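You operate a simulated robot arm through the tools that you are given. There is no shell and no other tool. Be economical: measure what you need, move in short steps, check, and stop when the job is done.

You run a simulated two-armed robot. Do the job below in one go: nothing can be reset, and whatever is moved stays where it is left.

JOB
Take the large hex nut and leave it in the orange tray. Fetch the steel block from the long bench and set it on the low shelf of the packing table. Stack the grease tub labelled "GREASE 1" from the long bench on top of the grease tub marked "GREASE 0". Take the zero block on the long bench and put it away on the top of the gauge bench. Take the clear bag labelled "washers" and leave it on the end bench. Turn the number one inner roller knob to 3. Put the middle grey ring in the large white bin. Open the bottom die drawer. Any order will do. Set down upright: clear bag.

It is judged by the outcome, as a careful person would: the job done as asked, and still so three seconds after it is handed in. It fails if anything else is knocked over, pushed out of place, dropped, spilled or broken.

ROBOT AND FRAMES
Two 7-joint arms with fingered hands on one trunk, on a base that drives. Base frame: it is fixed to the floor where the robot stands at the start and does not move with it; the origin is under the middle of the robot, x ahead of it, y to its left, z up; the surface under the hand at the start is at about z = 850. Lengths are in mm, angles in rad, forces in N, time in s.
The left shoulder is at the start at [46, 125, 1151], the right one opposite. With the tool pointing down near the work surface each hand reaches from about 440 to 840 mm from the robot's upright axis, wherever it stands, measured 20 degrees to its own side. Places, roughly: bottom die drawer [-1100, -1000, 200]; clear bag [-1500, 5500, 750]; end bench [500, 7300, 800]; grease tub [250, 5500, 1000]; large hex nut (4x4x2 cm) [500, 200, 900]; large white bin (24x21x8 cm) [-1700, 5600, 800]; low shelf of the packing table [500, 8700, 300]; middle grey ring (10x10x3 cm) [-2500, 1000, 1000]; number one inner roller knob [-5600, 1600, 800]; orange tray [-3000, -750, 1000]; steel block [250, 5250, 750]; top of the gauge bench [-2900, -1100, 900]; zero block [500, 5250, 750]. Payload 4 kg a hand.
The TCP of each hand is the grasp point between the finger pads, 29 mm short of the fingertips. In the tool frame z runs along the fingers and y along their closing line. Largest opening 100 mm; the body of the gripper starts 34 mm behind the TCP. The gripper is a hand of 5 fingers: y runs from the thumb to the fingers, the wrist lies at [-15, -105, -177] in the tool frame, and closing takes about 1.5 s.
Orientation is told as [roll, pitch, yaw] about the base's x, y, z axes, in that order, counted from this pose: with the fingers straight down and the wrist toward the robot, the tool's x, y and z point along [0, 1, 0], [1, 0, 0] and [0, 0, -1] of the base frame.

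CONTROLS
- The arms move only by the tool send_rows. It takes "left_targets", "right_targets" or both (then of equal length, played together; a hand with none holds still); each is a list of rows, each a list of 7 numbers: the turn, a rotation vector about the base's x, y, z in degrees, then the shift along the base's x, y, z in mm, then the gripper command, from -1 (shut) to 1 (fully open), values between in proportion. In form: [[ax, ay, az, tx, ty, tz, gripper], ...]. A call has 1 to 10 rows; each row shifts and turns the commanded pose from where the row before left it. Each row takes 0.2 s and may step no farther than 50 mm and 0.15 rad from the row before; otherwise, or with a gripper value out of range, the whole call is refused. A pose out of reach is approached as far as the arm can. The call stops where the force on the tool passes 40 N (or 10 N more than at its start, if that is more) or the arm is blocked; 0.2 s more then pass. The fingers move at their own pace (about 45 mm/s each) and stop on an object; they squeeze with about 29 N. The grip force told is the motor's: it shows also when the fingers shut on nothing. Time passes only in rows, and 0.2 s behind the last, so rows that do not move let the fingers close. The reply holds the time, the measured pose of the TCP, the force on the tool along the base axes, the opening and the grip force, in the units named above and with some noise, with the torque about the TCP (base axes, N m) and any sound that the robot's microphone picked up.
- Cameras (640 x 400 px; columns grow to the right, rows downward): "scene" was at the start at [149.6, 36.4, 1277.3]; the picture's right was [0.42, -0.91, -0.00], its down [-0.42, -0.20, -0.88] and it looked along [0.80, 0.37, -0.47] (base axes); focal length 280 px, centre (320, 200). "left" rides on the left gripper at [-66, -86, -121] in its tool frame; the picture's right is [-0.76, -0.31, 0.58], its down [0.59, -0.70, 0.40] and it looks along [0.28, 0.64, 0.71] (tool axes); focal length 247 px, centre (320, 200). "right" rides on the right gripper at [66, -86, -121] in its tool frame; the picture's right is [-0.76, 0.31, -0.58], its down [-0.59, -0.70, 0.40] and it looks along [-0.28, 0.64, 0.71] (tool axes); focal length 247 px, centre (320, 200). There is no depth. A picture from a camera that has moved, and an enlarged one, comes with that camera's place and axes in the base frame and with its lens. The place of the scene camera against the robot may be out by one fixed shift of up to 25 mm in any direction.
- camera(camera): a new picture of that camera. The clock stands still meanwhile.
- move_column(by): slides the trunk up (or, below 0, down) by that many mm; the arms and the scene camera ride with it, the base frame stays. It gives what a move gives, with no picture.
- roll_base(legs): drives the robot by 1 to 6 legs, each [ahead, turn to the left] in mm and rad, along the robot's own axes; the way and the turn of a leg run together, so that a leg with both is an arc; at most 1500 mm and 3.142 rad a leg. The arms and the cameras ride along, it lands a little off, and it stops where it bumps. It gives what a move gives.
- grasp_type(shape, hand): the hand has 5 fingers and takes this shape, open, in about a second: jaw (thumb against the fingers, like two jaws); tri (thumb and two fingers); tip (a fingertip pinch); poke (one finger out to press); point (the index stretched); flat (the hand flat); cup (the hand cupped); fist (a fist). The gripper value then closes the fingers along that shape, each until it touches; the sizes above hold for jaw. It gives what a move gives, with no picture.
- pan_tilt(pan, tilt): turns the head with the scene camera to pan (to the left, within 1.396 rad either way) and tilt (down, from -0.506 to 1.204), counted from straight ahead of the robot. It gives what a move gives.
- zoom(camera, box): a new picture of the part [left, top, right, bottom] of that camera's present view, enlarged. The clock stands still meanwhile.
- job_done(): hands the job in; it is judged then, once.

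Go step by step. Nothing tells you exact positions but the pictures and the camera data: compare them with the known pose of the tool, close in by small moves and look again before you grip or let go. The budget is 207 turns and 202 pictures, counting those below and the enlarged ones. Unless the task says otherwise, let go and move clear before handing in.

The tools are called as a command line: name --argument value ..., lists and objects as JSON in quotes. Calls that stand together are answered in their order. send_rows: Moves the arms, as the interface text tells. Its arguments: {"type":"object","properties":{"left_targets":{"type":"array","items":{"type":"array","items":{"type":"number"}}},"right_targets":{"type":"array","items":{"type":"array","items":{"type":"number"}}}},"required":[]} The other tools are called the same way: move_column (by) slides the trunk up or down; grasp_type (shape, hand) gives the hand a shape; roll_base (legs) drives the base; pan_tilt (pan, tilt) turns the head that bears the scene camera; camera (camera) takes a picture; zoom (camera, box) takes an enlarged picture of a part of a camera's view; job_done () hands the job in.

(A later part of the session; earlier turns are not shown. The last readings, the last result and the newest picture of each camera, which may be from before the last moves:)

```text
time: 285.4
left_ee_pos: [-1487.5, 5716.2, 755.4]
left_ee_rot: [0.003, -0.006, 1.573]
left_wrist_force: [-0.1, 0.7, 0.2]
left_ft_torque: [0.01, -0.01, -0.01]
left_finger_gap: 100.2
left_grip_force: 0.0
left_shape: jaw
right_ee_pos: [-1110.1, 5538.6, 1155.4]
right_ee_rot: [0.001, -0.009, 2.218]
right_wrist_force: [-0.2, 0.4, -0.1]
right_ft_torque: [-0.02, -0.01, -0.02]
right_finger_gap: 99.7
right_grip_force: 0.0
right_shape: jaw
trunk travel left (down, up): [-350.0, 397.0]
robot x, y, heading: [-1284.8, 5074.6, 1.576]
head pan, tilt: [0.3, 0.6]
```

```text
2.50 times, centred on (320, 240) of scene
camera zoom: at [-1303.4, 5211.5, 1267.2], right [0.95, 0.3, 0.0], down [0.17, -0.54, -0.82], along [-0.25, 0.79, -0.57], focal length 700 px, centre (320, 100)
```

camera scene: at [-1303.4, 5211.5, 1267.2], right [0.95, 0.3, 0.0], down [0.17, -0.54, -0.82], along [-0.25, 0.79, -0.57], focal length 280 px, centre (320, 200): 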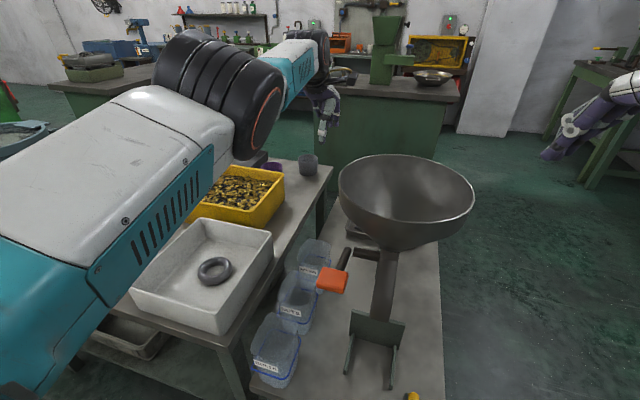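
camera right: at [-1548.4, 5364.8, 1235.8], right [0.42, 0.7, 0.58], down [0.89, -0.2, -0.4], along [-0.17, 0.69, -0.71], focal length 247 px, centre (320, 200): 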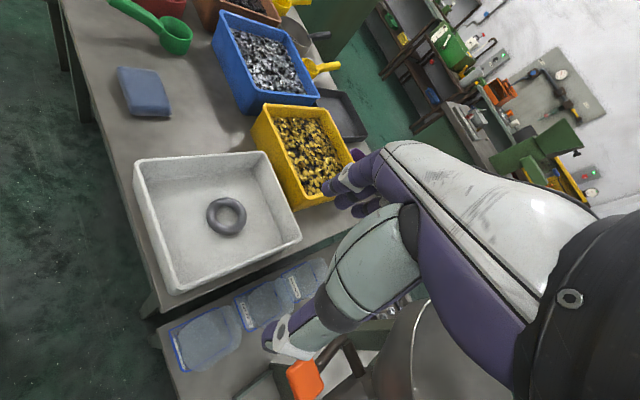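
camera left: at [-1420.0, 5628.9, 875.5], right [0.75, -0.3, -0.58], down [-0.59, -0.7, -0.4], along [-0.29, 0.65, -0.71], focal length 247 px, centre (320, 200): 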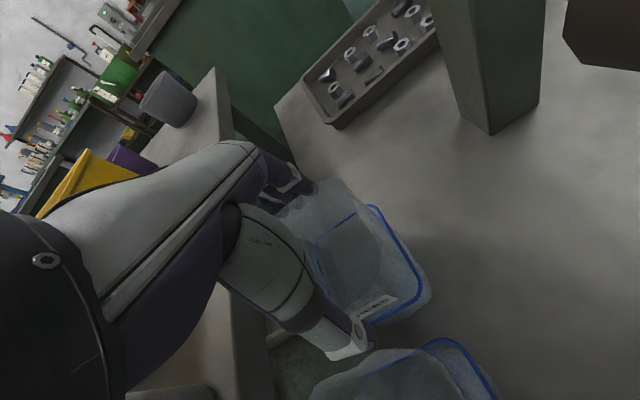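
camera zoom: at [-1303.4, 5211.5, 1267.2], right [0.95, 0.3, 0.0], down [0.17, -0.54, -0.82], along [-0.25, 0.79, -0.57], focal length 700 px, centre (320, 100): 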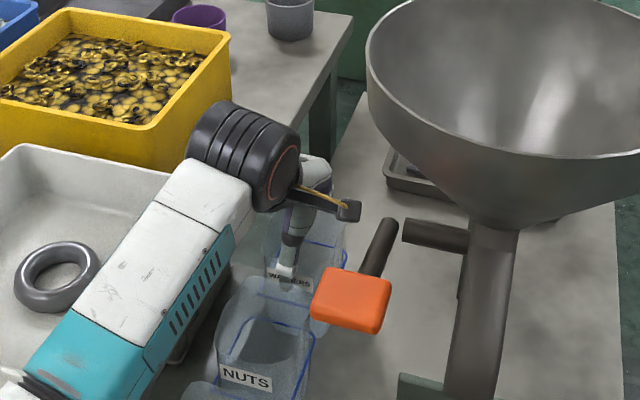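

The thumb is in front of the label and the fingers are behind. Closing.

send_rows --left_targets '[[0, 0, 0, 0, 0, -5, 1], [0, 0, 0, 0, 0, 0, -1], [0, 0, 0, 0, 0, 0, -1], [0, 0, 0, 0, 0, 0, -1], [0, 0, 0, 0, 0, 0, -1], [0, 0, 0, 0, 0, 0, -1], [0, 0, 0, 0, 0, 0, -1], [0, 0, 0, 0, 0, 0, -1]]'

camera --camera "left"

```text
time: 287.1
left_ee_pos: [-1488.6, 5715.8, 749.3]
left_ee_rot: [0.006, -0.008, 1.574]
left_wrist_force: [0.3, -0.8, 2.8]
left_ft_torque: [-0.02, -0.08, -0.07]
left_finger_gap: 87.0
left_grip_force: 28.2
left_shape: jaw
right_ee_pos: [-1109.3, 5540.1, 1156.8]
right_ee_rot: [-0.001, -0.009, 2.219]
right_wrist_force: [0.1, 0.0, 0.5]
right_ft_torque: [-0.02, 0.0, 0.02]
right_finger_gap: 100.0
right_grip_force: 0.1
right_shape: jaw
trunk travel left (down, up): [-350.0, 397.0]
robot x, y, heading: [-1288.5, 5071.9, 1.576]
head pan, tilt: [0.3, 0.6]
```

```text
88 pictures are left
camera left: at [-1420.0, 5628.7, 870.7], right [0.75, -0.3, -0.58], down [-0.59, -0.7, -0.4], along [-0.29, 0.65, -0.71], focal length 247 px, centre (320, 200)
```

left: 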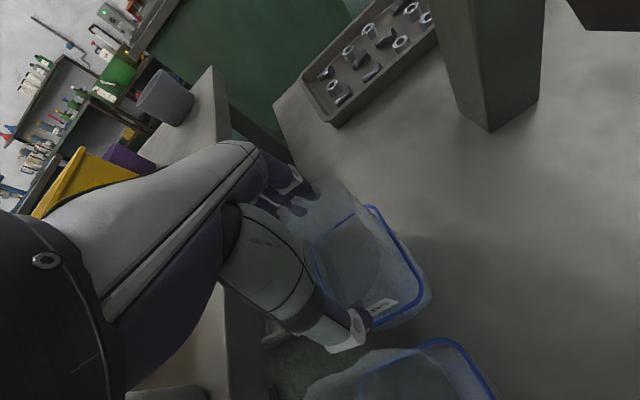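

Gripped at 87 mm. Lifting straight up.

send_rows --left_targets '[[0, 0, 0, 0, 0, 10, -1], [0, 0, 0, 0, 0, 20, -1], [0, 0, 0, 0, 0, 30, -1], [0, 0, 0, 0, 0, 35, -1], [0, 0, 0, 0, 0, 35, -1], [0, 0, 0, 0, 0, 35, -1], [0, 0, 0, 0, 0, 35, -1], [0, 0, 0, 0, 0, 35, -1], [0, 0, 0, 0, 0, 35, -1], [0, 0, 0, 0, 0, 20, -1]]'

camera --camera "scene"

```text
time: 289.4
left_ee_pos: [-1487.6, 5716.0, 1040.4]
left_ee_rot: [0.005, -0.004, 1.574]
left_wrist_force: [-0.2, 0.1, -0.3]
left_ft_torque: [0.01, -0.02, 0.0]
left_finger_gap: 86.7
left_grip_force: 28.9
left_shape: jaw
right_ee_pos: [-1108.9, 5538.7, 1156.1]
right_ee_rot: [-0.001, -0.009, 2.22]
right_wrist_force: [-0.3, -0.1, 0.3]
right_ft_torque: [0.01, 0.01, 0.01]
right_finger_gap: 100.0
right_grip_force: 0.2
right_shape: jaw
trunk travel left (down, up): [-350.0, 397.0]
robot x, y, heading: [-1285.2, 5072.4, 1.584]
head pan, tilt: [0.3, 0.6]
```

```text
87 pictures are left
camera scene: at [-1303.3, 5211.4, 1267.2], right [0.95, 0.3, 0.0], down [0.17, -0.54, -0.82], along [-0.25, 0.79, -0.57], focal length 280 px, centre (320, 200)
```

scene: 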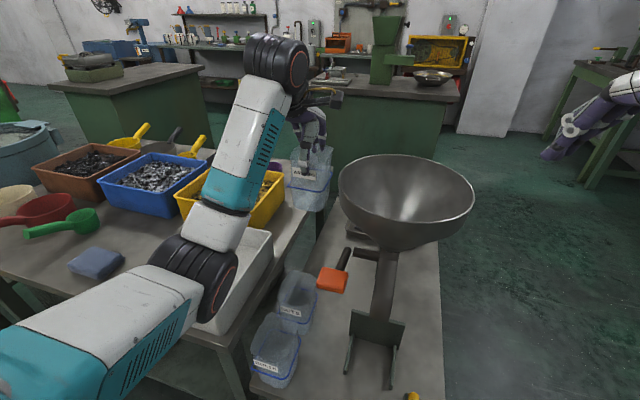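

The bag is up. I'm backing out, turning east toward the long bench, and looking.

roll_base --legs '[[-600, 0], [0, -1.57], [500, 0]]'

pan_tilt --pan 0.15 --tilt 0.35

camera --camera "scene"

```text
time: 299.3
left_ee_pos: [-135.9, 4663.4, 1038.3]
left_ee_rot: [0.005, -0.006, -0.004]
left_wrist_force: [0.0, -0.3, 0.1]
left_ft_torque: [0.04, -0.05, 0.02]
left_finger_gap: 86.4
left_grip_force: 28.6
left_shape: jaw
right_ee_pos: [-315.0, 4284.8, 1156.6]
right_ee_rot: [0.0, -0.01, 0.643]
right_wrist_force: [-0.2, -0.1, -0.1]
right_ft_torque: [-0.03, 0.05, 0.02]
right_finger_gap: 99.8
right_grip_force: 0.1
right_shape: jaw
trunk travel left (down, up): [-350.0, 397.0]
robot x, y, heading: [-786.2, 4465.1, -0.003]
head pan, tilt: [0.3, 0.6]
```

```text
time: 300.0
left_ee_pos: [-137.5, 4662.7, 1039.3]
left_ee_rot: [0.005, -0.006, -0.002]
left_wrist_force: [0.0, 1.0, -0.8]
left_ft_torque: [0.0, 0.0, 0.0]
left_finger_gap: 86.4
left_grip_force: 29.3
left_shape: jaw
right_ee_pos: [-316.4, 4285.2, 1156.0]
right_ee_rot: [-0.002, -0.007, 0.641]
right_wrist_force: [0.1, 0.5, 1.1]
right_ft_torque: [-0.02, -0.02, -0.01]
right_finger_gap: 99.9
right_grip_force: 0.0
right_shape: jaw
trunk travel left (down, up): [-350.0, 397.0]
robot x, y, heading: [-781.1, 4466.7, -0.002]
head pan, tilt: [0.15, 0.351]
```

```text
86 pictures are left
camera scene: at [-623.6, 4476.9, 1289.9], right [0.15, -0.99, 0.0], down [-0.34, -0.05, -0.94], along [0.93, 0.14, -0.34], focal length 280 px, centre (320, 200)
```

scene: 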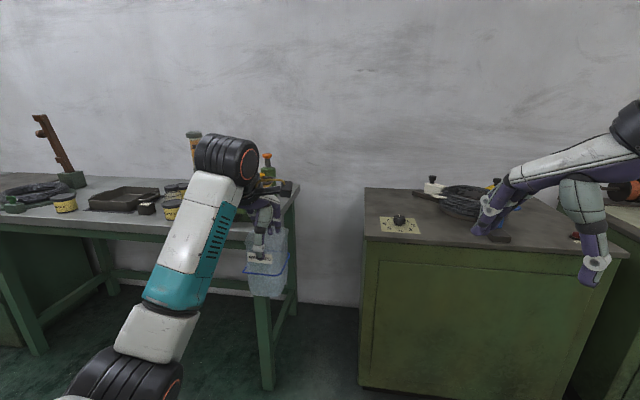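

The long bench is to the front-left. I'm repositioning squarely in front of it for a good look.

roll_base --legs '[[280, 0], [0, 1.57], [800, 0], [0, -1.57]]'

pan_tilt --pan 0.0 --tilt 0.45

camera --camera "scene"

```text
time: 313.7
left_ee_pos: [150.0, 5453.8, 1041.0]
left_ee_rot: [0.005, -0.006, -0.009]
left_wrist_force: [-0.5, -0.2, -0.3]
left_ft_torque: [-0.03, 0.0, 0.01]
left_finger_gap: 86.2
left_grip_force: 28.7
left_shape: jaw
right_ee_pos: [-31.5, 5077.6, 1156.6]
right_ee_rot: [-0.001, -0.007, 0.638]
right_wrist_force: [-0.8, 0.4, 0.4]
right_ft_torque: [-0.03, 0.03, 0.0]
right_finger_gap: 100.0
right_grip_force: 0.1
right_shape: jaw
trunk travel left (down, up): [-350.0, 397.0]
robot x, y, heading: [-495.7, 5262.9, -0.004]
head pan, tilt: [0.15, 0.351]
```

```text
time: 314.4
left_ee_pos: [149.7, 5454.6, 1037.9]
left_ee_rot: [0.005, -0.004, -0.009]
left_wrist_force: [0.6, -0.6, -0.3]
left_ft_torque: [0.01, -0.01, 0.0]
left_finger_gap: 86.1
left_grip_force: 29.2
left_shape: jaw
right_ee_pos: [-31.9, 5078.1, 1155.7]
right_ee_rot: [0.0, -0.008, 0.639]
right_wrist_force: [0.2, -0.3, 0.4]
right_ft_torque: [-0.01, -0.02, 0.01]
right_finger_gap: 99.8
right_grip_force: 0.1
right_shape: jaw
trunk travel left (down, up): [-350.0, 397.0]
robot x, y, heading: [-497.6, 5262.9, -0.013]
head pan, tilt: [0.0, 0.45]
```

```text
85 pictures are left
camera scene: at [-338.3, 5257.3, 1280.8], right [-0.01, -1.0, 0.0], down [-0.44, 0.0, -0.9], along [0.9, -0.01, -0.44], focal length 280 px, centre (320, 200)
```

scene: 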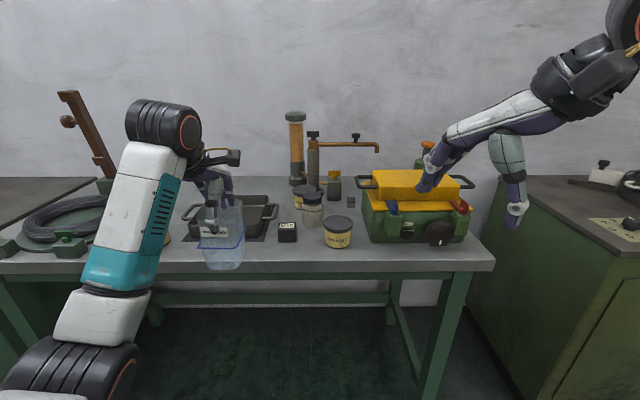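

zoom --camera "scene" --box '[240, 100, 400, 270]'

```text
2.35 times, centred on (320, 185) of scene
camera zoom: at [-338.3, 5257.3, 1280.8], right [-0.01, -1.0, 0.0], down [-0.44, 0.0, -0.9], along [0.9, -0.01, -0.44], focal length 658 px, centre (320, 235)
```

zoom: 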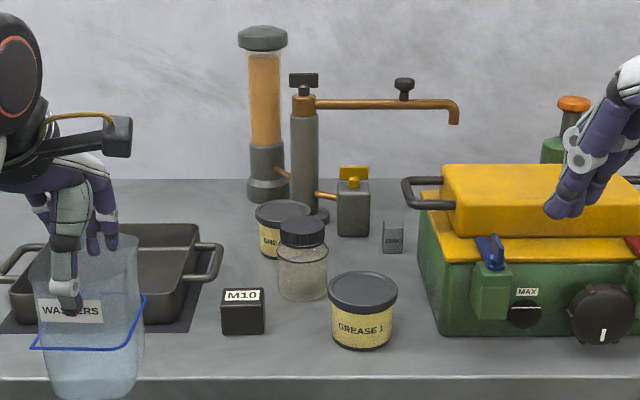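

Zooming further on labels.

zoom --camera "scene" --box '[285, 165, 365, 215]'

zoom --camera "scene" --box '[265, 205, 365, 260]'

```text
8.00 times, centred on (325, 190) of scene
camera zoom: at [-338.3, 5257.3, 1280.8], right [-0.01, -1.0, 0.0], down [-0.44, 0.0, -0.9], along [0.9, -0.01, -0.44], focal length 2239 px, centre (280, 280)
```

zoom: 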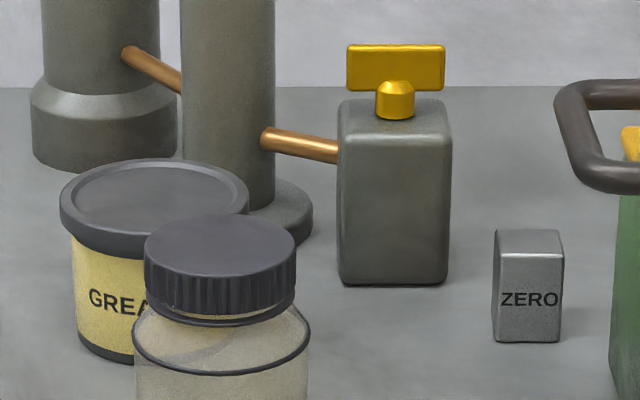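

```text
6.40 times, centred on (315, 232) of scene
camera zoom: at [-338.3, 5257.3, 1280.8], right [-0.01, -1.0, 0.0], down [-0.44, 0.0, -0.9], along [0.9, -0.01, -0.44], focal length 1791 px, centre (352, -8)
```

zoom: 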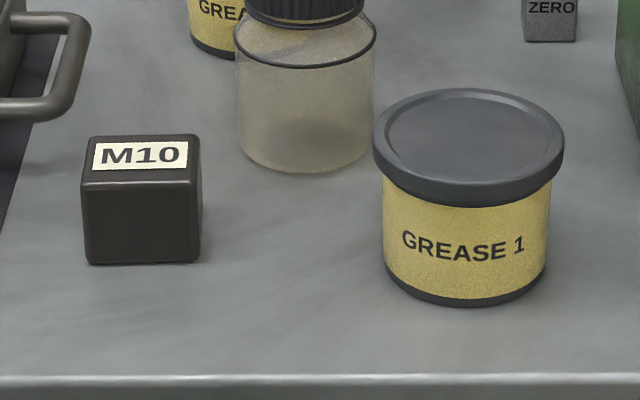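

The zero block is clear; the dark "M10" cube is a candidate for the steel block. Checking the left part of the bench for others and for GREASE 0.

pan_tilt --pan 0.75 --tilt 0.4

camera --camera "scene"

```text
time: 315.5
left_ee_pos: [149.1, 5454.0, 1038.6]
left_ee_rot: [0.007, -0.007, -0.008]
left_wrist_force: [0.6, -0.2, 0.7]
left_ft_torque: [-0.02, 0.01, 0.0]
left_finger_gap: 86.1
left_grip_force: 29.2
left_shape: jaw
right_ee_pos: [-31.8, 5078.8, 1155.9]
right_ee_rot: [0.0, -0.009, 0.639]
right_wrist_force: [-0.6, 0.2, -0.4]
right_ft_torque: [0.03, 0.02, -0.03]
right_finger_gap: 99.9
right_grip_force: 0.1
right_shape: jaw
trunk travel left (down, up): [-350.0, 397.0]
robot x, y, heading: [-498.4, 5261.7, -0.01]
head pan, tilt: [0.75, 0.4]
```

```text
81 pictures are left
camera scene: at [-362.0, 5320.5, 1285.5], right [0.68, -0.74, 0.0], down [-0.29, -0.26, -0.92], along [0.68, 0.62, -0.39], focal length 280 px, centre (320, 200)
```

scene: 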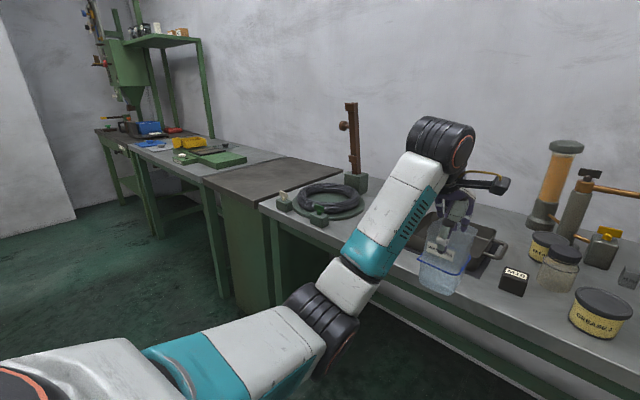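

The M10 cube looks like the only other block, so I take it as the steel block. I'm sidestepping left so the right hand can take it.

roll_base --legs '[[0, 1.58], [250, 0], [0, -1.57], [180, 0]]'

pan_tilt --pan -0.1 --tilt 0.6

camera --camera "scene"

camera --camera "right"

```text
time: 326.3
left_ee_pos: [329.5, 5704.0, 1037.3]
left_ee_rot: [0.005, -0.005, -0.007]
left_wrist_force: [-0.3, -0.6, -1.1]
left_ft_torque: [0.03, 0.05, -0.02]
left_finger_gap: 85.0
left_grip_force: 29.0
left_shape: jaw
right_ee_pos: [148.1, 5327.3, 1156.7]
right_ee_rot: [0.001, -0.009, 0.638]
right_wrist_force: [-0.8, -0.2, 0.2]
right_ft_torque: [-0.01, 0.04, 0.0]
right_finger_gap: 100.1
right_grip_force: 0.1
right_shape: jaw
trunk travel left (down, up): [-350.0, 397.0]
robot x, y, heading: [-317.6, 5506.8, -0.006]
head pan, tilt: [0.75, 0.4]
```

```text
time: 327.5
left_ee_pos: [329.1, 5703.7, 1037.6]
left_ee_rot: [0.007, -0.005, -0.009]
left_wrist_force: [0.3, 0.7, -0.9]
left_ft_torque: [0.0, 0.01, -0.02]
left_finger_gap: 85.3
left_grip_force: 29.3
left_shape: jaw
right_ee_pos: [148.0, 5327.1, 1156.9]
right_ee_rot: [0.0, -0.009, 0.639]
right_wrist_force: [0.2, 0.4, 0.4]
right_ft_torque: [-0.01, -0.01, 0.01]
right_finger_gap: 100.1
right_grip_force: 0.0
right_shape: jaw
trunk travel left (down, up): [-350.0, 397.0]
robot x, y, heading: [-319.4, 5509.7, -0.002]
head pan, tilt: [-0.099, 0.6]
```

```text
80 pictures are left
camera scene: at [-163.0, 5497.3, 1267.2], right [-0.1, -0.99, 0.0], down [-0.56, 0.06, -0.82], along [0.82, -0.09, -0.57], focal length 280 px, centre (320, 200)
```

scene: 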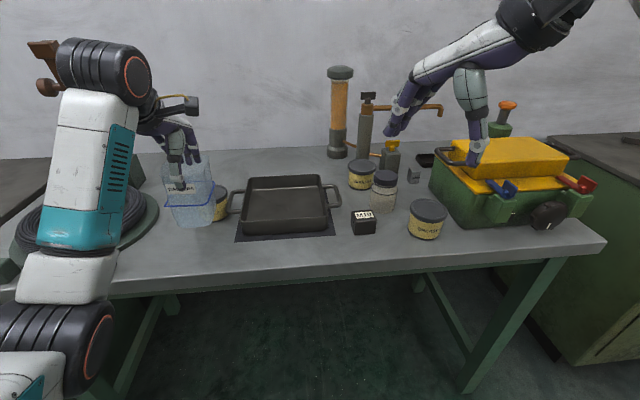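

```text
79 pictures are left
camera right: at [39.8, 5327.8, 1275.6], right [0.69, -0.43, 0.58], down [-0.21, -0.89, -0.4], along [0.69, 0.16, -0.71], focal length 247 px, centre (320, 200)
```

right: 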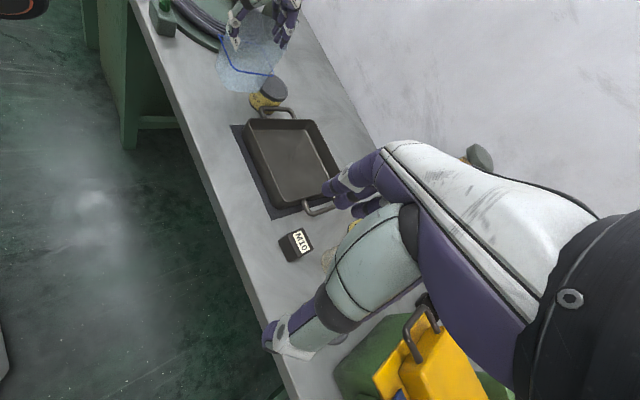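

The M10 block is at about [313, 5347], some 50 mm wide, with the table at z ≈ 850. I'm bringing the right hand above it with yaw near 0.3 to keep clear of the jar.

send_rows --right_targets '[[0, 0, -5, 33, 4, -20, 0.6], [0, 0, -5, 33, 4, -30, 0.6], [0, 0, -5, 33, 4, -30, 0.6], [0, 0, -4, 33, 4, -30, 0.6], [0, 0, 0, 33, 4, -30, 0.6], [0, 0, 0, 0, 0, -30, 0.6]]'

camera --camera "right"

zoom --camera "scene" --box '[300, 120, 480, 270]'

```text
time: 328.9
left_ee_pos: [328.9, 5704.4, 1038.4]
left_ee_rot: [0.006, -0.005, -0.006]
left_wrist_force: [0.8, -0.8, -0.4]
left_ft_torque: [0.0, 0.0, 0.0]
left_finger_gap: 85.2
left_grip_force: 28.7
left_shape: jaw
right_ee_pos: [312.7, 5347.5, 986.7]
right_ee_rot: [0.0, -0.007, 0.308]
right_wrist_force: [0.0, 0.5, 0.7]
right_ft_torque: [-0.01, 0.01, -0.03]
right_finger_gap: 80.4
right_grip_force: 0.0
right_shape: jaw
trunk travel left (down, up): [-350.0, 397.0]
robot x, y, heading: [-315.9, 5506.9, -0.005]
head pan, tilt: [-0.099, 0.6]
```

```text
78 pictures are left
camera right: at [211.7, 5383.3, 1105.0], right [0.52, -0.63, 0.58], down [-0.49, -0.77, -0.41], along [0.7, -0.07, -0.71], focal length 247 px, centre (320, 200)
```

right: 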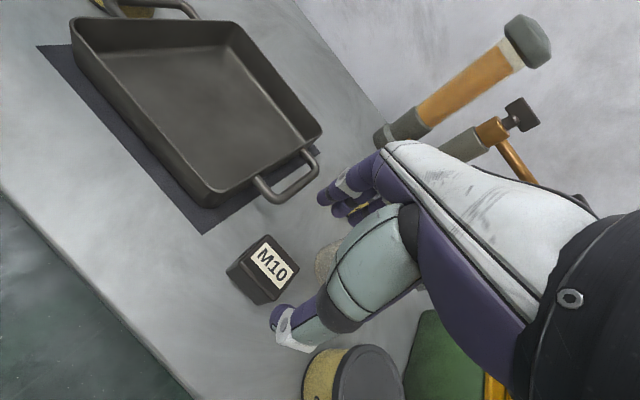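

```text
2.67 times, centred on (390, 195) of scene
camera zoom: at [-163.1, 5497.0, 1267.2], right [-0.1, -0.99, 0.0], down [-0.56, 0.06, -0.82], along [0.82, -0.09, -0.57], focal length 746 px, centre (133, 213)
```

zoom: 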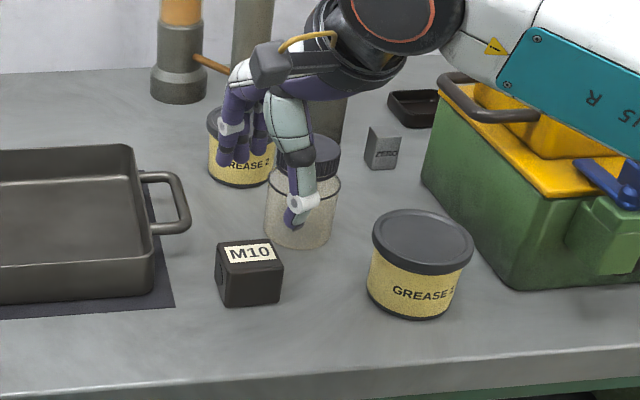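

The rear tub reads GREASE 2, so GREASE 0 should be the left tub by the bag. I'm lowering over the M10 block, biased slightly away from the jar.

send_rows --right_targets '[[0, 0, 0, 3, 8, -20, 0.6], [0, 0, 0, 0, 0, -25, 0.6], [0, 0, 0, 0, 0, -20, 0.6]]'

camera --camera "right"

zoom --camera "scene" --box '[300, 120, 480, 270]'

```text
time: 329.7
left_ee_pos: [328.5, 5703.1, 1038.3]
left_ee_rot: [0.006, -0.004, -0.009]
left_wrist_force: [0.5, 0.4, 0.1]
left_ft_torque: [-0.01, 0.05, 0.02]
left_finger_gap: 85.5
left_grip_force: 29.0
left_shape: jaw
right_ee_pos: [316.8, 5355.1, 920.9]
right_ee_rot: [0.001, -0.008, 0.307]
right_wrist_force: [0.2, 0.5, 0.0]
right_ft_torque: [-0.02, -0.02, 0.0]
right_finger_gap: 80.3
right_grip_force: 0.1
right_shape: jaw
trunk travel left (down, up): [-350.0, 397.0]
robot x, y, heading: [-316.4, 5511.1, -0.001]
head pan, tilt: [-0.099, 0.6]
```

```text
76 pictures are left
camera right: at [215.1, 5390.9, 1039.7], right [0.52, -0.63, 0.58], down [-0.49, -0.77, -0.4], along [0.7, -0.07, -0.71], focal length 247 px, centre (320, 200)
```

right: 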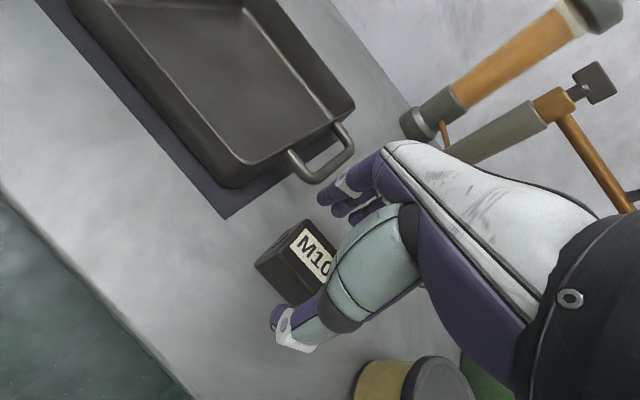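

```text
2.67 times, centred on (390, 195) of scene
camera zoom: at [-162.9, 5497.3, 1267.2], right [-0.1, -0.99, 0.0], down [-0.56, 0.06, -0.82], along [0.82, -0.09, -0.57], focal length 746 px, centre (133, 213)
```

zoom: 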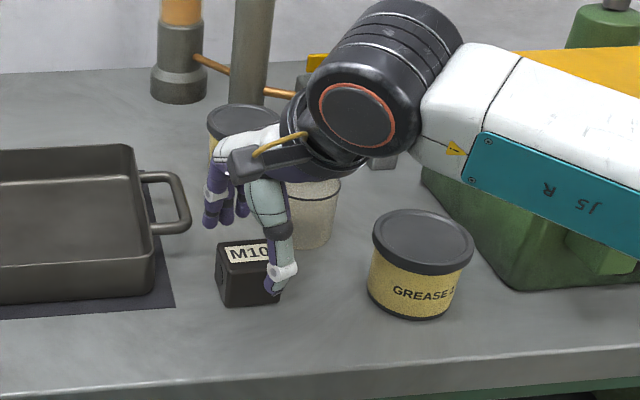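

Aligned. Lowering and gripping.

send_rows --right_targets '[[0, 0, 0, 0, 0, -15, 0.6], [0, 0, 0, 0, 0, -12, 0.6], [0, 0, 0, 0, 0, -6, 0.6], [0, 0, 0, 0, 0, 0, -1], [0, 0, 0, 0, 0, 0, -1], [0, 0, 0, 0, 0, 0, -1], [0, 0, 0, 0, 0, 0, -1], [0, 0, 0, 0, 0, 0, -1], [0, 0, 0, 0, 0, 20, -1], [0, 0, 0, 0, 0, 40, -1]]'

camera --camera "right"

```text
time: 331.9
left_ee_pos: [328.9, 5703.2, 1038.3]
left_ee_rot: [0.005, -0.005, -0.005]
left_wrist_force: [-0.1, 0.6, -0.7]
left_ft_torque: [0.03, -0.02, -0.01]
left_finger_gap: 85.4
left_grip_force: 29.1
left_shape: jaw
right_ee_pos: [315.3, 5354.7, 947.5]
right_ee_rot: [0.0, -0.007, 0.305]
right_wrist_force: [0.3, -0.2, -6.0]
right_ft_torque: [0.03, 0.03, 0.04]
right_finger_gap: 39.1
right_grip_force: 28.6
right_shape: jaw
trunk travel left (down, up): [-350.0, 397.0]
robot x, y, heading: [-315.7, 5510.4, -0.005]
head pan, tilt: [-0.099, 0.6]
```

```text
74 pictures are left
camera right: at [214.5, 5391.0, 1066.5], right [0.52, -0.63, 0.58], down [-0.49, -0.77, -0.4], along [0.7, -0.07, -0.71], focal length 247 px, centre (320, 200)
```

right: 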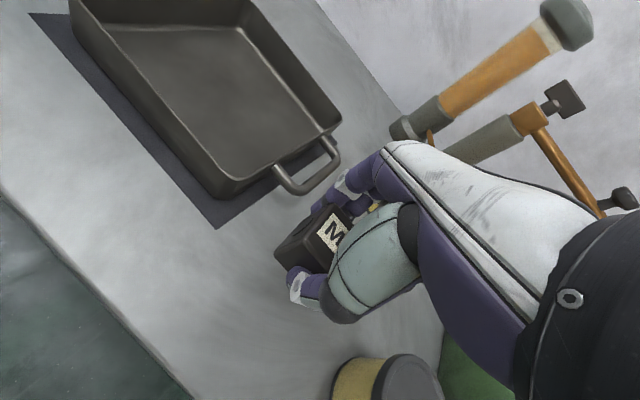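

The block is held (about 6 N, so steel). I'm lifting, backing out, and driving north toward the end bench.

send_rows --right_targets '[[0, 0, 0, 0, 0, 45, -1], [0, 0, 0, -20, 0, 45, -1], [0, 0, 0, -30, 0, 40, -1], [0, 0, 0, -40, 0, 30, -1], [0, 0, 0, -40, 0, 30, -1]]'

roll_base --legs '[[-180, 0], [0, 1.57], [1450, 0]]'

pan_tilt --pan -0.6 --tilt 0.35

camera --camera "scene"

```text
time: 333.1
left_ee_pos: [328.6, 5703.5, 1039.8]
left_ee_rot: [0.005, -0.007, -0.006]
left_wrist_force: [-0.7, -0.6, -0.3]
left_ft_torque: [-0.01, -0.03, -0.01]
left_finger_gap: 85.2
left_grip_force: 29.4
left_shape: jaw
right_ee_pos: [183.0, 5355.0, 1137.0]
right_ee_rot: [0.0, -0.009, 0.308]
right_wrist_force: [-0.1, -0.2, -6.0]
right_ft_torque: [0.03, 0.02, -0.01]
right_finger_gap: 39.1
right_grip_force: 28.8
right_shape: jaw
trunk travel left (down, up): [-350.0, 397.0]
robot x, y, heading: [-314.7, 5509.1, -0.008]
head pan, tilt: [-0.099, 0.6]
```

```text
time: 345.3
left_ee_pos: [-629.4, 7615.4, 1038.6]
left_ee_rot: [0.005, -0.006, 1.531]
left_wrist_force: [0.0, 0.9, 0.5]
left_ft_torque: [0.0, 0.01, 0.0]
left_finger_gap: 84.8
left_grip_force: 29.7
left_shape: jaw
right_ee_pos: [-285.3, 7458.1, 1136.9]
right_ee_rot: [0.0, -0.006, 1.846]
right_wrist_force: [-0.4, 0.2, -5.5]
right_ft_torque: [-0.04, 0.08, 0.02]
right_finger_gap: 38.8
right_grip_force: 29.1
right_shape: jaw
trunk travel left (down, up): [-350.0, 397.0]
robot x, y, heading: [-456.9, 6961.2, 1.534]
head pan, tilt: [-0.099, 0.6]
```

```text
time: 346.2
left_ee_pos: [-629.0, 7615.2, 1038.2]
left_ee_rot: [0.005, -0.006, 1.53]
left_wrist_force: [0.2, -0.1, 0.2]
left_ft_torque: [0.0, -0.05, 0.0]
left_finger_gap: 84.9
left_grip_force: 29.0
left_shape: jaw
right_ee_pos: [-284.4, 7459.9, 1137.2]
right_ee_rot: [0.001, -0.007, 1.844]
right_wrist_force: [0.0, -0.2, -5.2]
right_ft_torque: [-0.01, 0.05, 0.02]
right_finger_gap: 38.8
right_grip_force: 29.1
right_shape: jaw
trunk travel left (down, up): [-350.0, 397.0]
robot x, y, heading: [-458.3, 6960.8, 1.534]
head pan, tilt: [-0.6, 0.351]
```

```text
73 pictures are left
camera scene: at [-388.8, 7092.3, 1289.9], right [0.8, -0.6, 0.0], down [-0.2, -0.28, -0.94], along [0.56, 0.75, -0.34], focal length 280 px, centre (320, 200)
```

scene: 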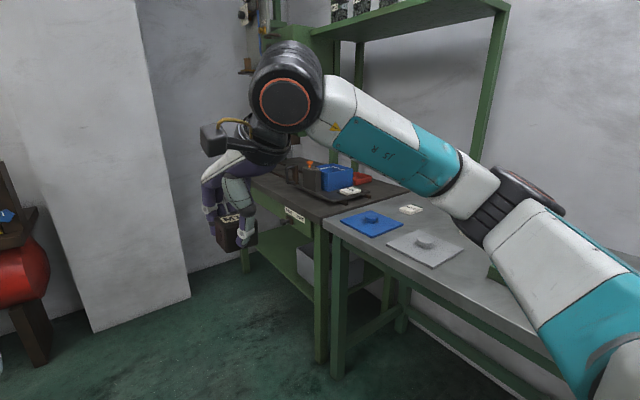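

A grey bench with mats and a dark table with a lower shelf are ahead to the right. Turning to face them.

roll_base --legs '[[0, -1.53]]'

pan_tilt --pan 0.35 --tilt 0.4

camera --camera "scene"

pan_tilt --pan 0.0 --tilt 0.5

camera --camera "scene"

```text
time: 350.5
left_ee_pos: [189.1, 7161.8, 1039.0]
left_ee_rot: [0.006, -0.006, 0.001]
left_wrist_force: [-0.1, -0.9, -1.1]
left_ft_torque: [0.02, -0.04, 0.04]
left_finger_gap: 84.7
left_grip_force: 28.3
left_shape: jaw
right_ee_pos: [48.3, 6812.1, 1137.3]
right_ee_rot: [-0.001, -0.007, 0.315]
right_wrist_force: [0.3, 0.3, -5.6]
right_ft_torque: [0.06, 0.03, -0.01]
right_finger_gap: 38.9
right_grip_force: 29.7
right_shape: jaw
trunk travel left (down, up): [-350.0, 397.0]
robot x, y, heading: [-455.7, 6962.0, 0.004]
head pan, tilt: [-0.6, 0.351]
```

```text
time: 351.7
left_ee_pos: [189.0, 7162.1, 1038.2]
left_ee_rot: [0.004, -0.006, 0.003]
left_wrist_force: [0.0, -1.5, 0.0]
left_ft_torque: [-0.01, -0.02, 0.02]
left_finger_gap: 84.8
left_grip_force: 29.1
left_shape: jaw
right_ee_pos: [48.1, 6811.8, 1137.9]
right_ee_rot: [0.0, -0.007, 0.316]
right_wrist_force: [-0.4, -0.5, -6.2]
right_ft_torque: [0.08, 0.04, 0.01]
right_finger_gap: 38.5
right_grip_force: 29.0
right_shape: jaw
trunk travel left (down, up): [-350.0, 397.0]
robot x, y, heading: [-456.0, 6961.7, 0.001]
head pan, tilt: [0.351, 0.4]
```

```text
72 pictures are left
camera scene: at [-301.8, 6992.0, 1285.4], right [0.35, -0.94, 0.0], down [-0.37, -0.13, -0.92], along [0.86, 0.32, -0.39], focal length 280 px, centre (320, 200)
```

scene: 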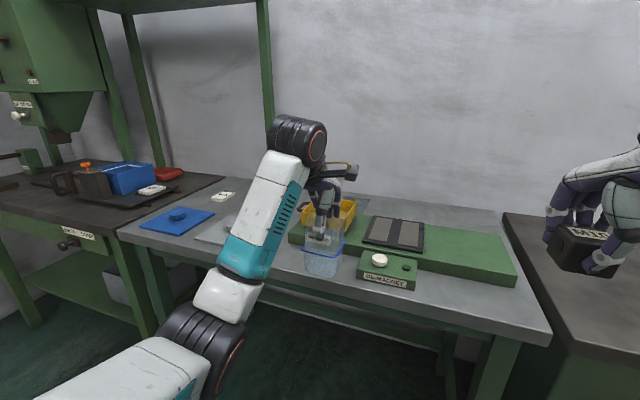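

```text
time: 352.5
left_ee_pos: [189.7, 7162.5, 1038.6]
left_ee_rot: [0.004, -0.006, 0.0]
left_wrist_force: [0.4, 0.2, -0.3]
left_ft_torque: [0.0, -0.01, 0.03]
left_finger_gap: 84.8
left_grip_force: 29.5
left_shape: jaw
right_ee_pos: [47.5, 6811.6, 1137.2]
right_ee_rot: [0.0, -0.007, 0.316]
right_wrist_force: [0.5, -0.3, -5.0]
right_ft_torque: [0.04, 0.01, -0.01]
right_finger_gap: 38.7
right_grip_force: 28.4
right_shape: jaw
trunk travel left (down, up): [-350.0, 397.0]
robot x, y, heading: [-455.7, 6961.5, 0.002]
head pan, tilt: [0.0, 0.499]
```

```text
71 pictures are left
camera scene: at [-297.7, 6960.3, 1276.3], right [0.0, -1.0, 0.0], down [-0.48, 0.0, -0.88], along [0.88, 0.0, -0.48], focal length 280 px, centre (320, 200)
```

scene: 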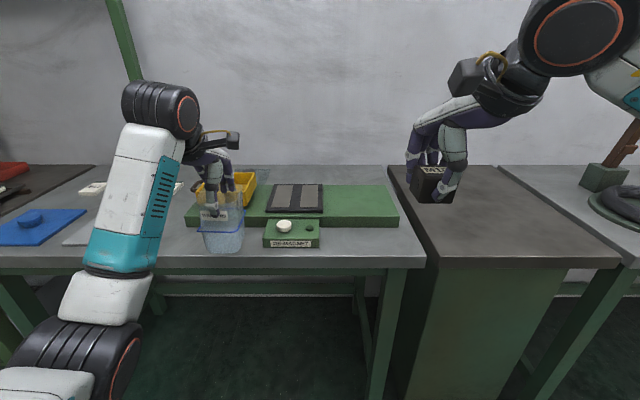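

The grey bench at y ≈ 7300 is the end bench, and there's a clear spot near [265, 7190], left of the magnet block. I'm moving the bag over it and lowering partway.

send_rows --left_targets '[[0, 0, 0, 38, 14, -10, -1], [0, 0, 0, 38, 14, -20, -1], [0, 0, 0, 0, 0, -30, -1]]'

camera --camera "left"

zoom --camera "scene" --box '[120, 120, 340, 290]'

```text
time: 353.3
left_ee_pos: [263.5, 7191.0, 980.2]
left_ee_rot: [0.005, -0.012, 0.002]
left_wrist_force: [-2.5, 0.5, 6.4]
left_ft_torque: [-0.08, 0.13, -0.06]
left_finger_gap: 84.6
left_grip_force: 29.0
left_shape: jaw
right_ee_pos: [46.6, 6811.7, 1137.7]
right_ee_rot: [-0.001, -0.008, 0.319]
right_wrist_force: [0.6, -0.3, -5.7]
right_ft_torque: [0.04, 0.02, -0.01]
right_finger_gap: 38.8
right_grip_force: 29.0
right_shape: jaw
trunk travel left (down, up): [-350.0, 397.0]
robot x, y, heading: [-457.9, 6959.5, 0.004]
head pan, tilt: [0.0, 0.499]
```

```text
70 pictures are left
camera left: at [177.6, 7123.0, 1101.2], right [-0.3, -0.75, -0.58], down [-0.7, 0.59, -0.4], along [0.65, 0.29, -0.7], focal length 247 px, centre (320, 200)
```

left: 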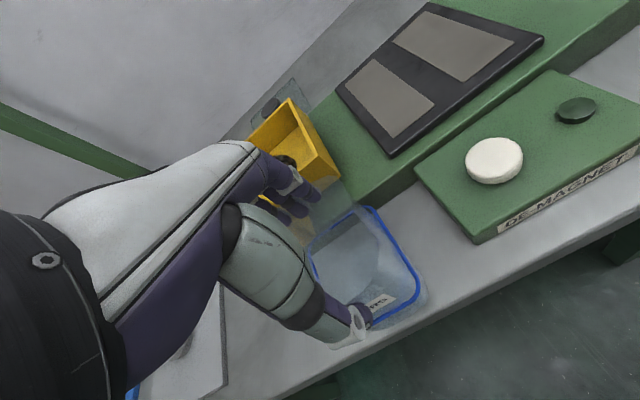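

```text
2.35 times, centred on (230, 205) of scene
camera zoom: at [-299.0, 6960.1, 1276.6], right [0.0, -1.0, 0.0], down [-0.48, 0.0, -0.88], along [0.88, 0.0, -0.48], focal length 658 px, centre (532, 188)
```

zoom: 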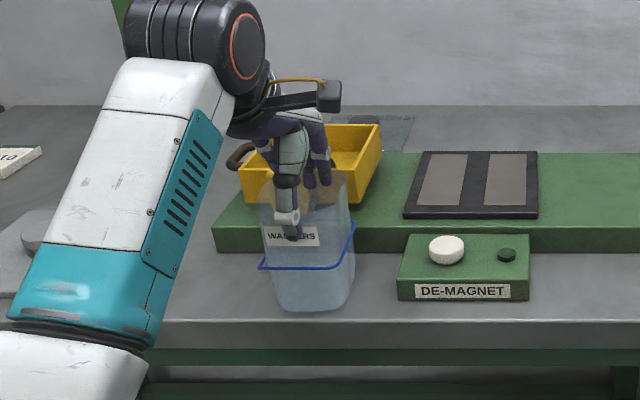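

The bag bottom is already about at the bench surface. I'm raising a touch, shifting 12 mm inward from the front edge, and settling down slowly.

send_rows --left_targets '[[0, 0, 0, 0, 0, 12, -1], [0, 0, 0, 12, 0, 0, -1], [0, 0, 0, 0, 0, -6, -1], [0, 0, 0, 0, 0, -4, -1]]'

zoom --camera "scene" --box '[160, 160, 300, 280]'

```text
time: 354.3
left_ee_pos: [276.0, 7190.0, 983.5]
left_ee_rot: [0.006, -0.011, 0.002]
left_wrist_force: [-11.8, -3.1, 8.5]
left_ft_torque: [0.05, 0.17, 0.21]
left_finger_gap: 83.2
left_grip_force: 29.3
left_shape: jaw
right_ee_pos: [45.3, 6810.1, 1138.1]
right_ee_rot: [-0.001, -0.011, 0.315]
right_wrist_force: [-0.8, 0.2, -5.4]
right_ft_torque: [0.03, 0.03, -0.01]
right_finger_gap: 38.6
right_grip_force: 29.3
right_shape: jaw
trunk travel left (down, up): [-350.0, 397.0]
robot x, y, heading: [-459.1, 6960.4, 0.006]
head pan, tilt: [0.0, 0.499]
```

```text
3.33 times, centred on (230, 220) of scene
camera zoom: at [-300.1, 6959.6, 1276.7], right [0.0, -1.0, 0.0], down [-0.48, 0.0, -0.88], along [0.88, 0.0, -0.48], focal length 933 px, centre (620, 133)
```

zoom: 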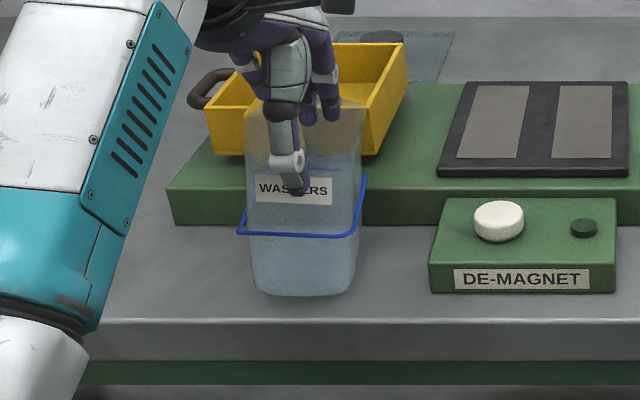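

The bag's back touches the green strip. Pulling back 12 mm (it still sits some 35 mm inside the bench edge) and lowering to contact.

send_rows --left_targets '[[0, 0, 0, -7, 4, 4, -1], [0, 0, 0, -7, 4, 0, -1], [0, 0, 0, 0, 0, -5, -1], [0, 0, 0, 0, 0, -4, -1], [0, 0, 0, 0, 0, -3, -1]]'

zoom --camera "scene" --box '[160, 160, 300, 280]'

```text
time: 355.5
left_ee_pos: [263.2, 7197.9, 978.7]
left_ee_rot: [0.007, -0.017, 0.0]
left_wrist_force: [5.7, -10.0, 27.7]
left_ft_torque: [0.12, -0.53, -0.79]
left_finger_gap: 84.5
left_grip_force: 29.2
left_shape: jaw
right_ee_pos: [46.7, 6809.6, 1139.3]
right_ee_rot: [0.002, -0.01, 0.315]
right_wrist_force: [-0.1, 0.1, -5.7]
right_ft_torque: [0.06, 0.02, 0.0]
right_finger_gap: 38.6
right_grip_force: 28.8
right_shape: jaw
trunk travel left (down, up): [-350.0, 397.0]
robot x, y, heading: [-454.2, 6958.1, 0.004]
head pan, tilt: [0.0, 0.499]
```

```text
3.33 times, centred on (230, 220) of scene
camera zoom: at [-300.2, 6957.9, 1276.9], right [0.0, -1.0, 0.0], down [-0.48, 0.0, -0.88], along [0.88, 0.0, -0.48], focal length 933 px, centre (620, 133)
```

zoom: 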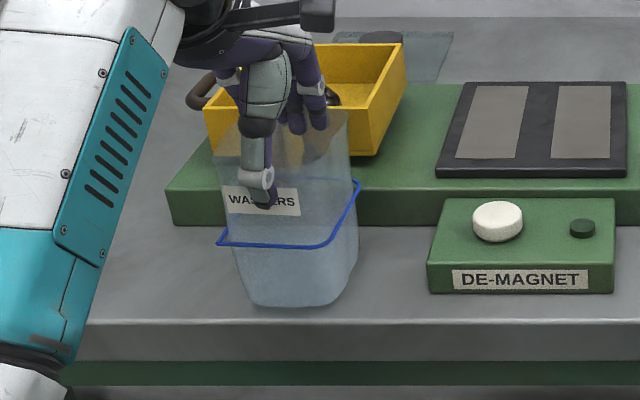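

The bag is standing on the bench. I'm relieving the pressure slightly, then opening.

send_rows --left_targets '[[0, 0, 0, 0, -3, 3, -1], [0, 0, 0, 0, 0, 0, 0.85], [0, 0, 0, 0, 0, 0, 1], [0, 0, 0, 0, 0, 0, 1], [0, 0, 0, 0, 0, 0, 1]]'

zoom --camera "scene" --box '[160, 160, 300, 280]'

```text
time: 356.7
left_ee_pos: [262.1, 7195.3, 973.2]
left_ee_rot: [0.006, -0.002, 0.001]
left_wrist_force: [-0.2, -7.1, -0.1]
left_ft_torque: [-0.08, 0.04, -0.29]
left_finger_gap: 99.6
left_grip_force: 0.0
left_shape: jaw
right_ee_pos: [47.5, 6810.9, 1136.1]
right_ee_rot: [-0.001, -0.007, 0.315]
right_wrist_force: [0.4, 0.4, -6.1]
right_ft_torque: [0.05, 0.05, 0.01]
right_finger_gap: 38.6
right_grip_force: 28.5
right_shape: jaw
trunk travel left (down, up): [-350.0, 397.0]
robot x, y, heading: [-455.1, 6964.5, 0.007]
head pan, tilt: [0.0, 0.499]
```

```text
3.33 times, centred on (230, 220) of scene
camera zoom: at [-297.7, 6959.3, 1276.1], right [0.0, -1.0, 0.0], down [-0.48, 0.0, -0.88], along [0.88, 0.0, -0.48], focal length 933 px, centre (620, 133)
```

zoom: 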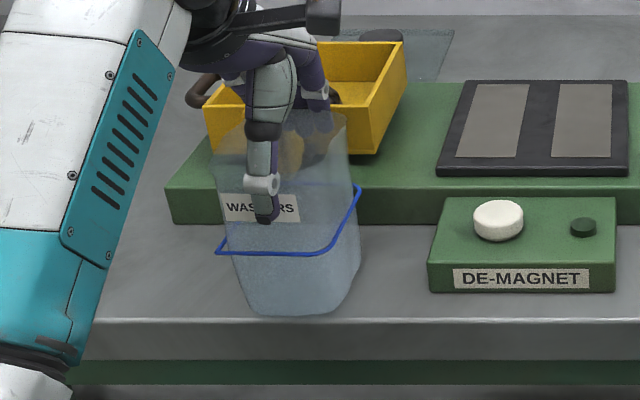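

The bag stands by itself, a bit close to the edge. I'm raising the hand out, then assessing.

send_rows --left_targets '[[0, 0, 0, 0, 0, 15, 1], [0, 0, 0, 0, 0, 25, 1], [0, 0, 0, 0, 0, 35, 1], [0, 0, 0, 0, 0, 40, 1], [0, 0, 0, 0, 0, 40, 1], [0, 0, 0, -20, 0, 30, 1]]'

zoom --camera "scene" --box '[140, 140, 320, 290]'

camera --camera "left"

```text
time: 358.1
left_ee_pos: [243.6, 7195.5, 1160.8]
left_ee_rot: [0.005, -0.005, 0.001]
left_wrist_force: [-0.1, -0.7, -0.1]
left_ft_torque: [-0.01, -0.02, -0.01]
left_finger_gap: 100.1
left_grip_force: 0.1
left_shape: jaw
right_ee_pos: [46.0, 6812.0, 1137.0]
right_ee_rot: [0.001, -0.008, 0.316]
right_wrist_force: [0.3, -0.2, -5.8]
right_ft_torque: [0.04, 0.05, 0.01]
right_finger_gap: 38.6
right_grip_force: 29.5
right_shape: jaw
trunk travel left (down, up): [-350.0, 397.0]
robot x, y, heading: [-457.9, 6963.7, 0.005]
head pan, tilt: [0.0, 0.499]
```

```text
2.67 times, centred on (230, 215) of scene
camera zoom: at [-298.2, 6960.1, 1276.3], right [0.0, -1.0, 0.0], down [-0.48, 0.0, -0.88], along [0.88, 0.0, -0.48], focal length 746 px, centre (560, 160)
```

zoom: 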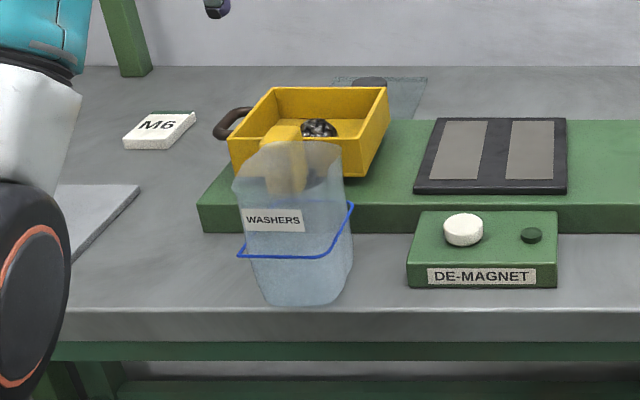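

```text
64 pictures are left
camera left: at [157.5, 7129.0, 1282.7], right [-0.3, -0.75, -0.58], down [-0.7, 0.59, -0.4], along [0.64, 0.29, -0.71], focal length 247 px, centre (320, 200)
```

left: 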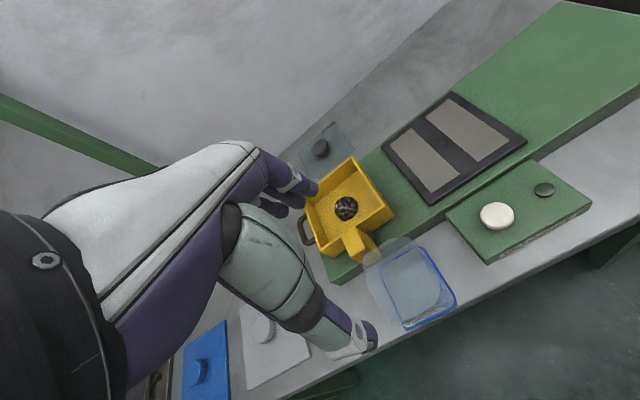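

The washers bag stands upright on the end bench. Now I'm moving to the packing table with the steel block.

roll_base --legs '[[-100, 0], [0, 1.56], [1150, 0], [0, -1.56]]'

pan_tilt --pan 0.0 --tilt 0.6

camera --camera "scene"

```text
time: 372.5
left_ee_pos: [152.2, 8339.5, 1160.3]
left_ee_rot: [0.005, -0.006, 0.005]
left_wrist_force: [-0.5, -0.2, 0.3]
left_ft_torque: [0.02, 0.0, -0.01]
left_finger_gap: 99.8
left_grip_force: 0.2
left_shape: jaw
right_ee_pos: [-43.0, 7954.8, 1138.0]
right_ee_rot: [0.001, -0.008, 0.32]
right_wrist_force: [0.1, 0.2, -5.1]
right_ft_torque: [0.05, 0.06, 0.01]
right_finger_gap: 37.9
right_grip_force: 29.0
right_shape: jaw
trunk travel left (down, up): [-350.0, 397.0]
robot x, y, heading: [-547.0, 8103.0, 0.008]
head pan, tilt: [0.0, 0.499]
```

```text
time: 373.2
left_ee_pos: [153.4, 8339.1, 1159.8]
left_ee_rot: [0.006, -0.006, 0.004]
left_wrist_force: [0.0, 0.2, 0.5]
left_ft_torque: [0.04, -0.03, 0.02]
left_finger_gap: 99.7
left_grip_force: 0.1
left_shape: jaw
right_ee_pos: [-42.7, 7955.8, 1137.0]
right_ee_rot: [0.0, -0.008, 0.32]
right_wrist_force: [-0.4, -0.3, -5.4]
right_ft_torque: [0.05, 0.05, 0.0]
right_finger_gap: 38.1
right_grip_force: 29.2
right_shape: jaw
trunk travel left (down, up): [-350.0, 397.0]
robot x, y, heading: [-545.8, 8106.2, 0.007]
head pan, tilt: [0.0, 0.6]
```

```text
63 pictures are left
camera scene: at [-390.8, 8102.6, 1267.2], right [0.01, -1.0, 0.0], down [-0.57, 0.0, -0.82], along [0.82, 0.01, -0.57], focal length 280 px, centre (320, 200)
```

scene: 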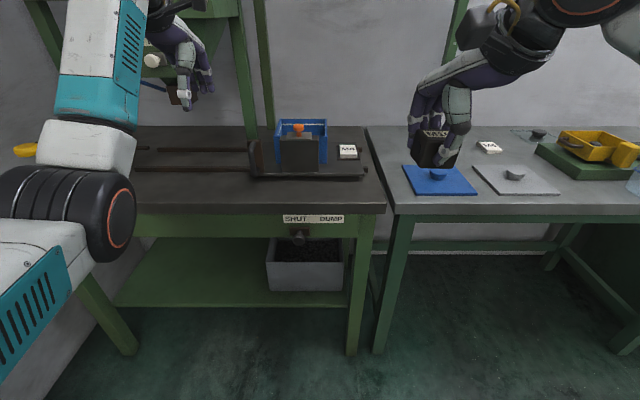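

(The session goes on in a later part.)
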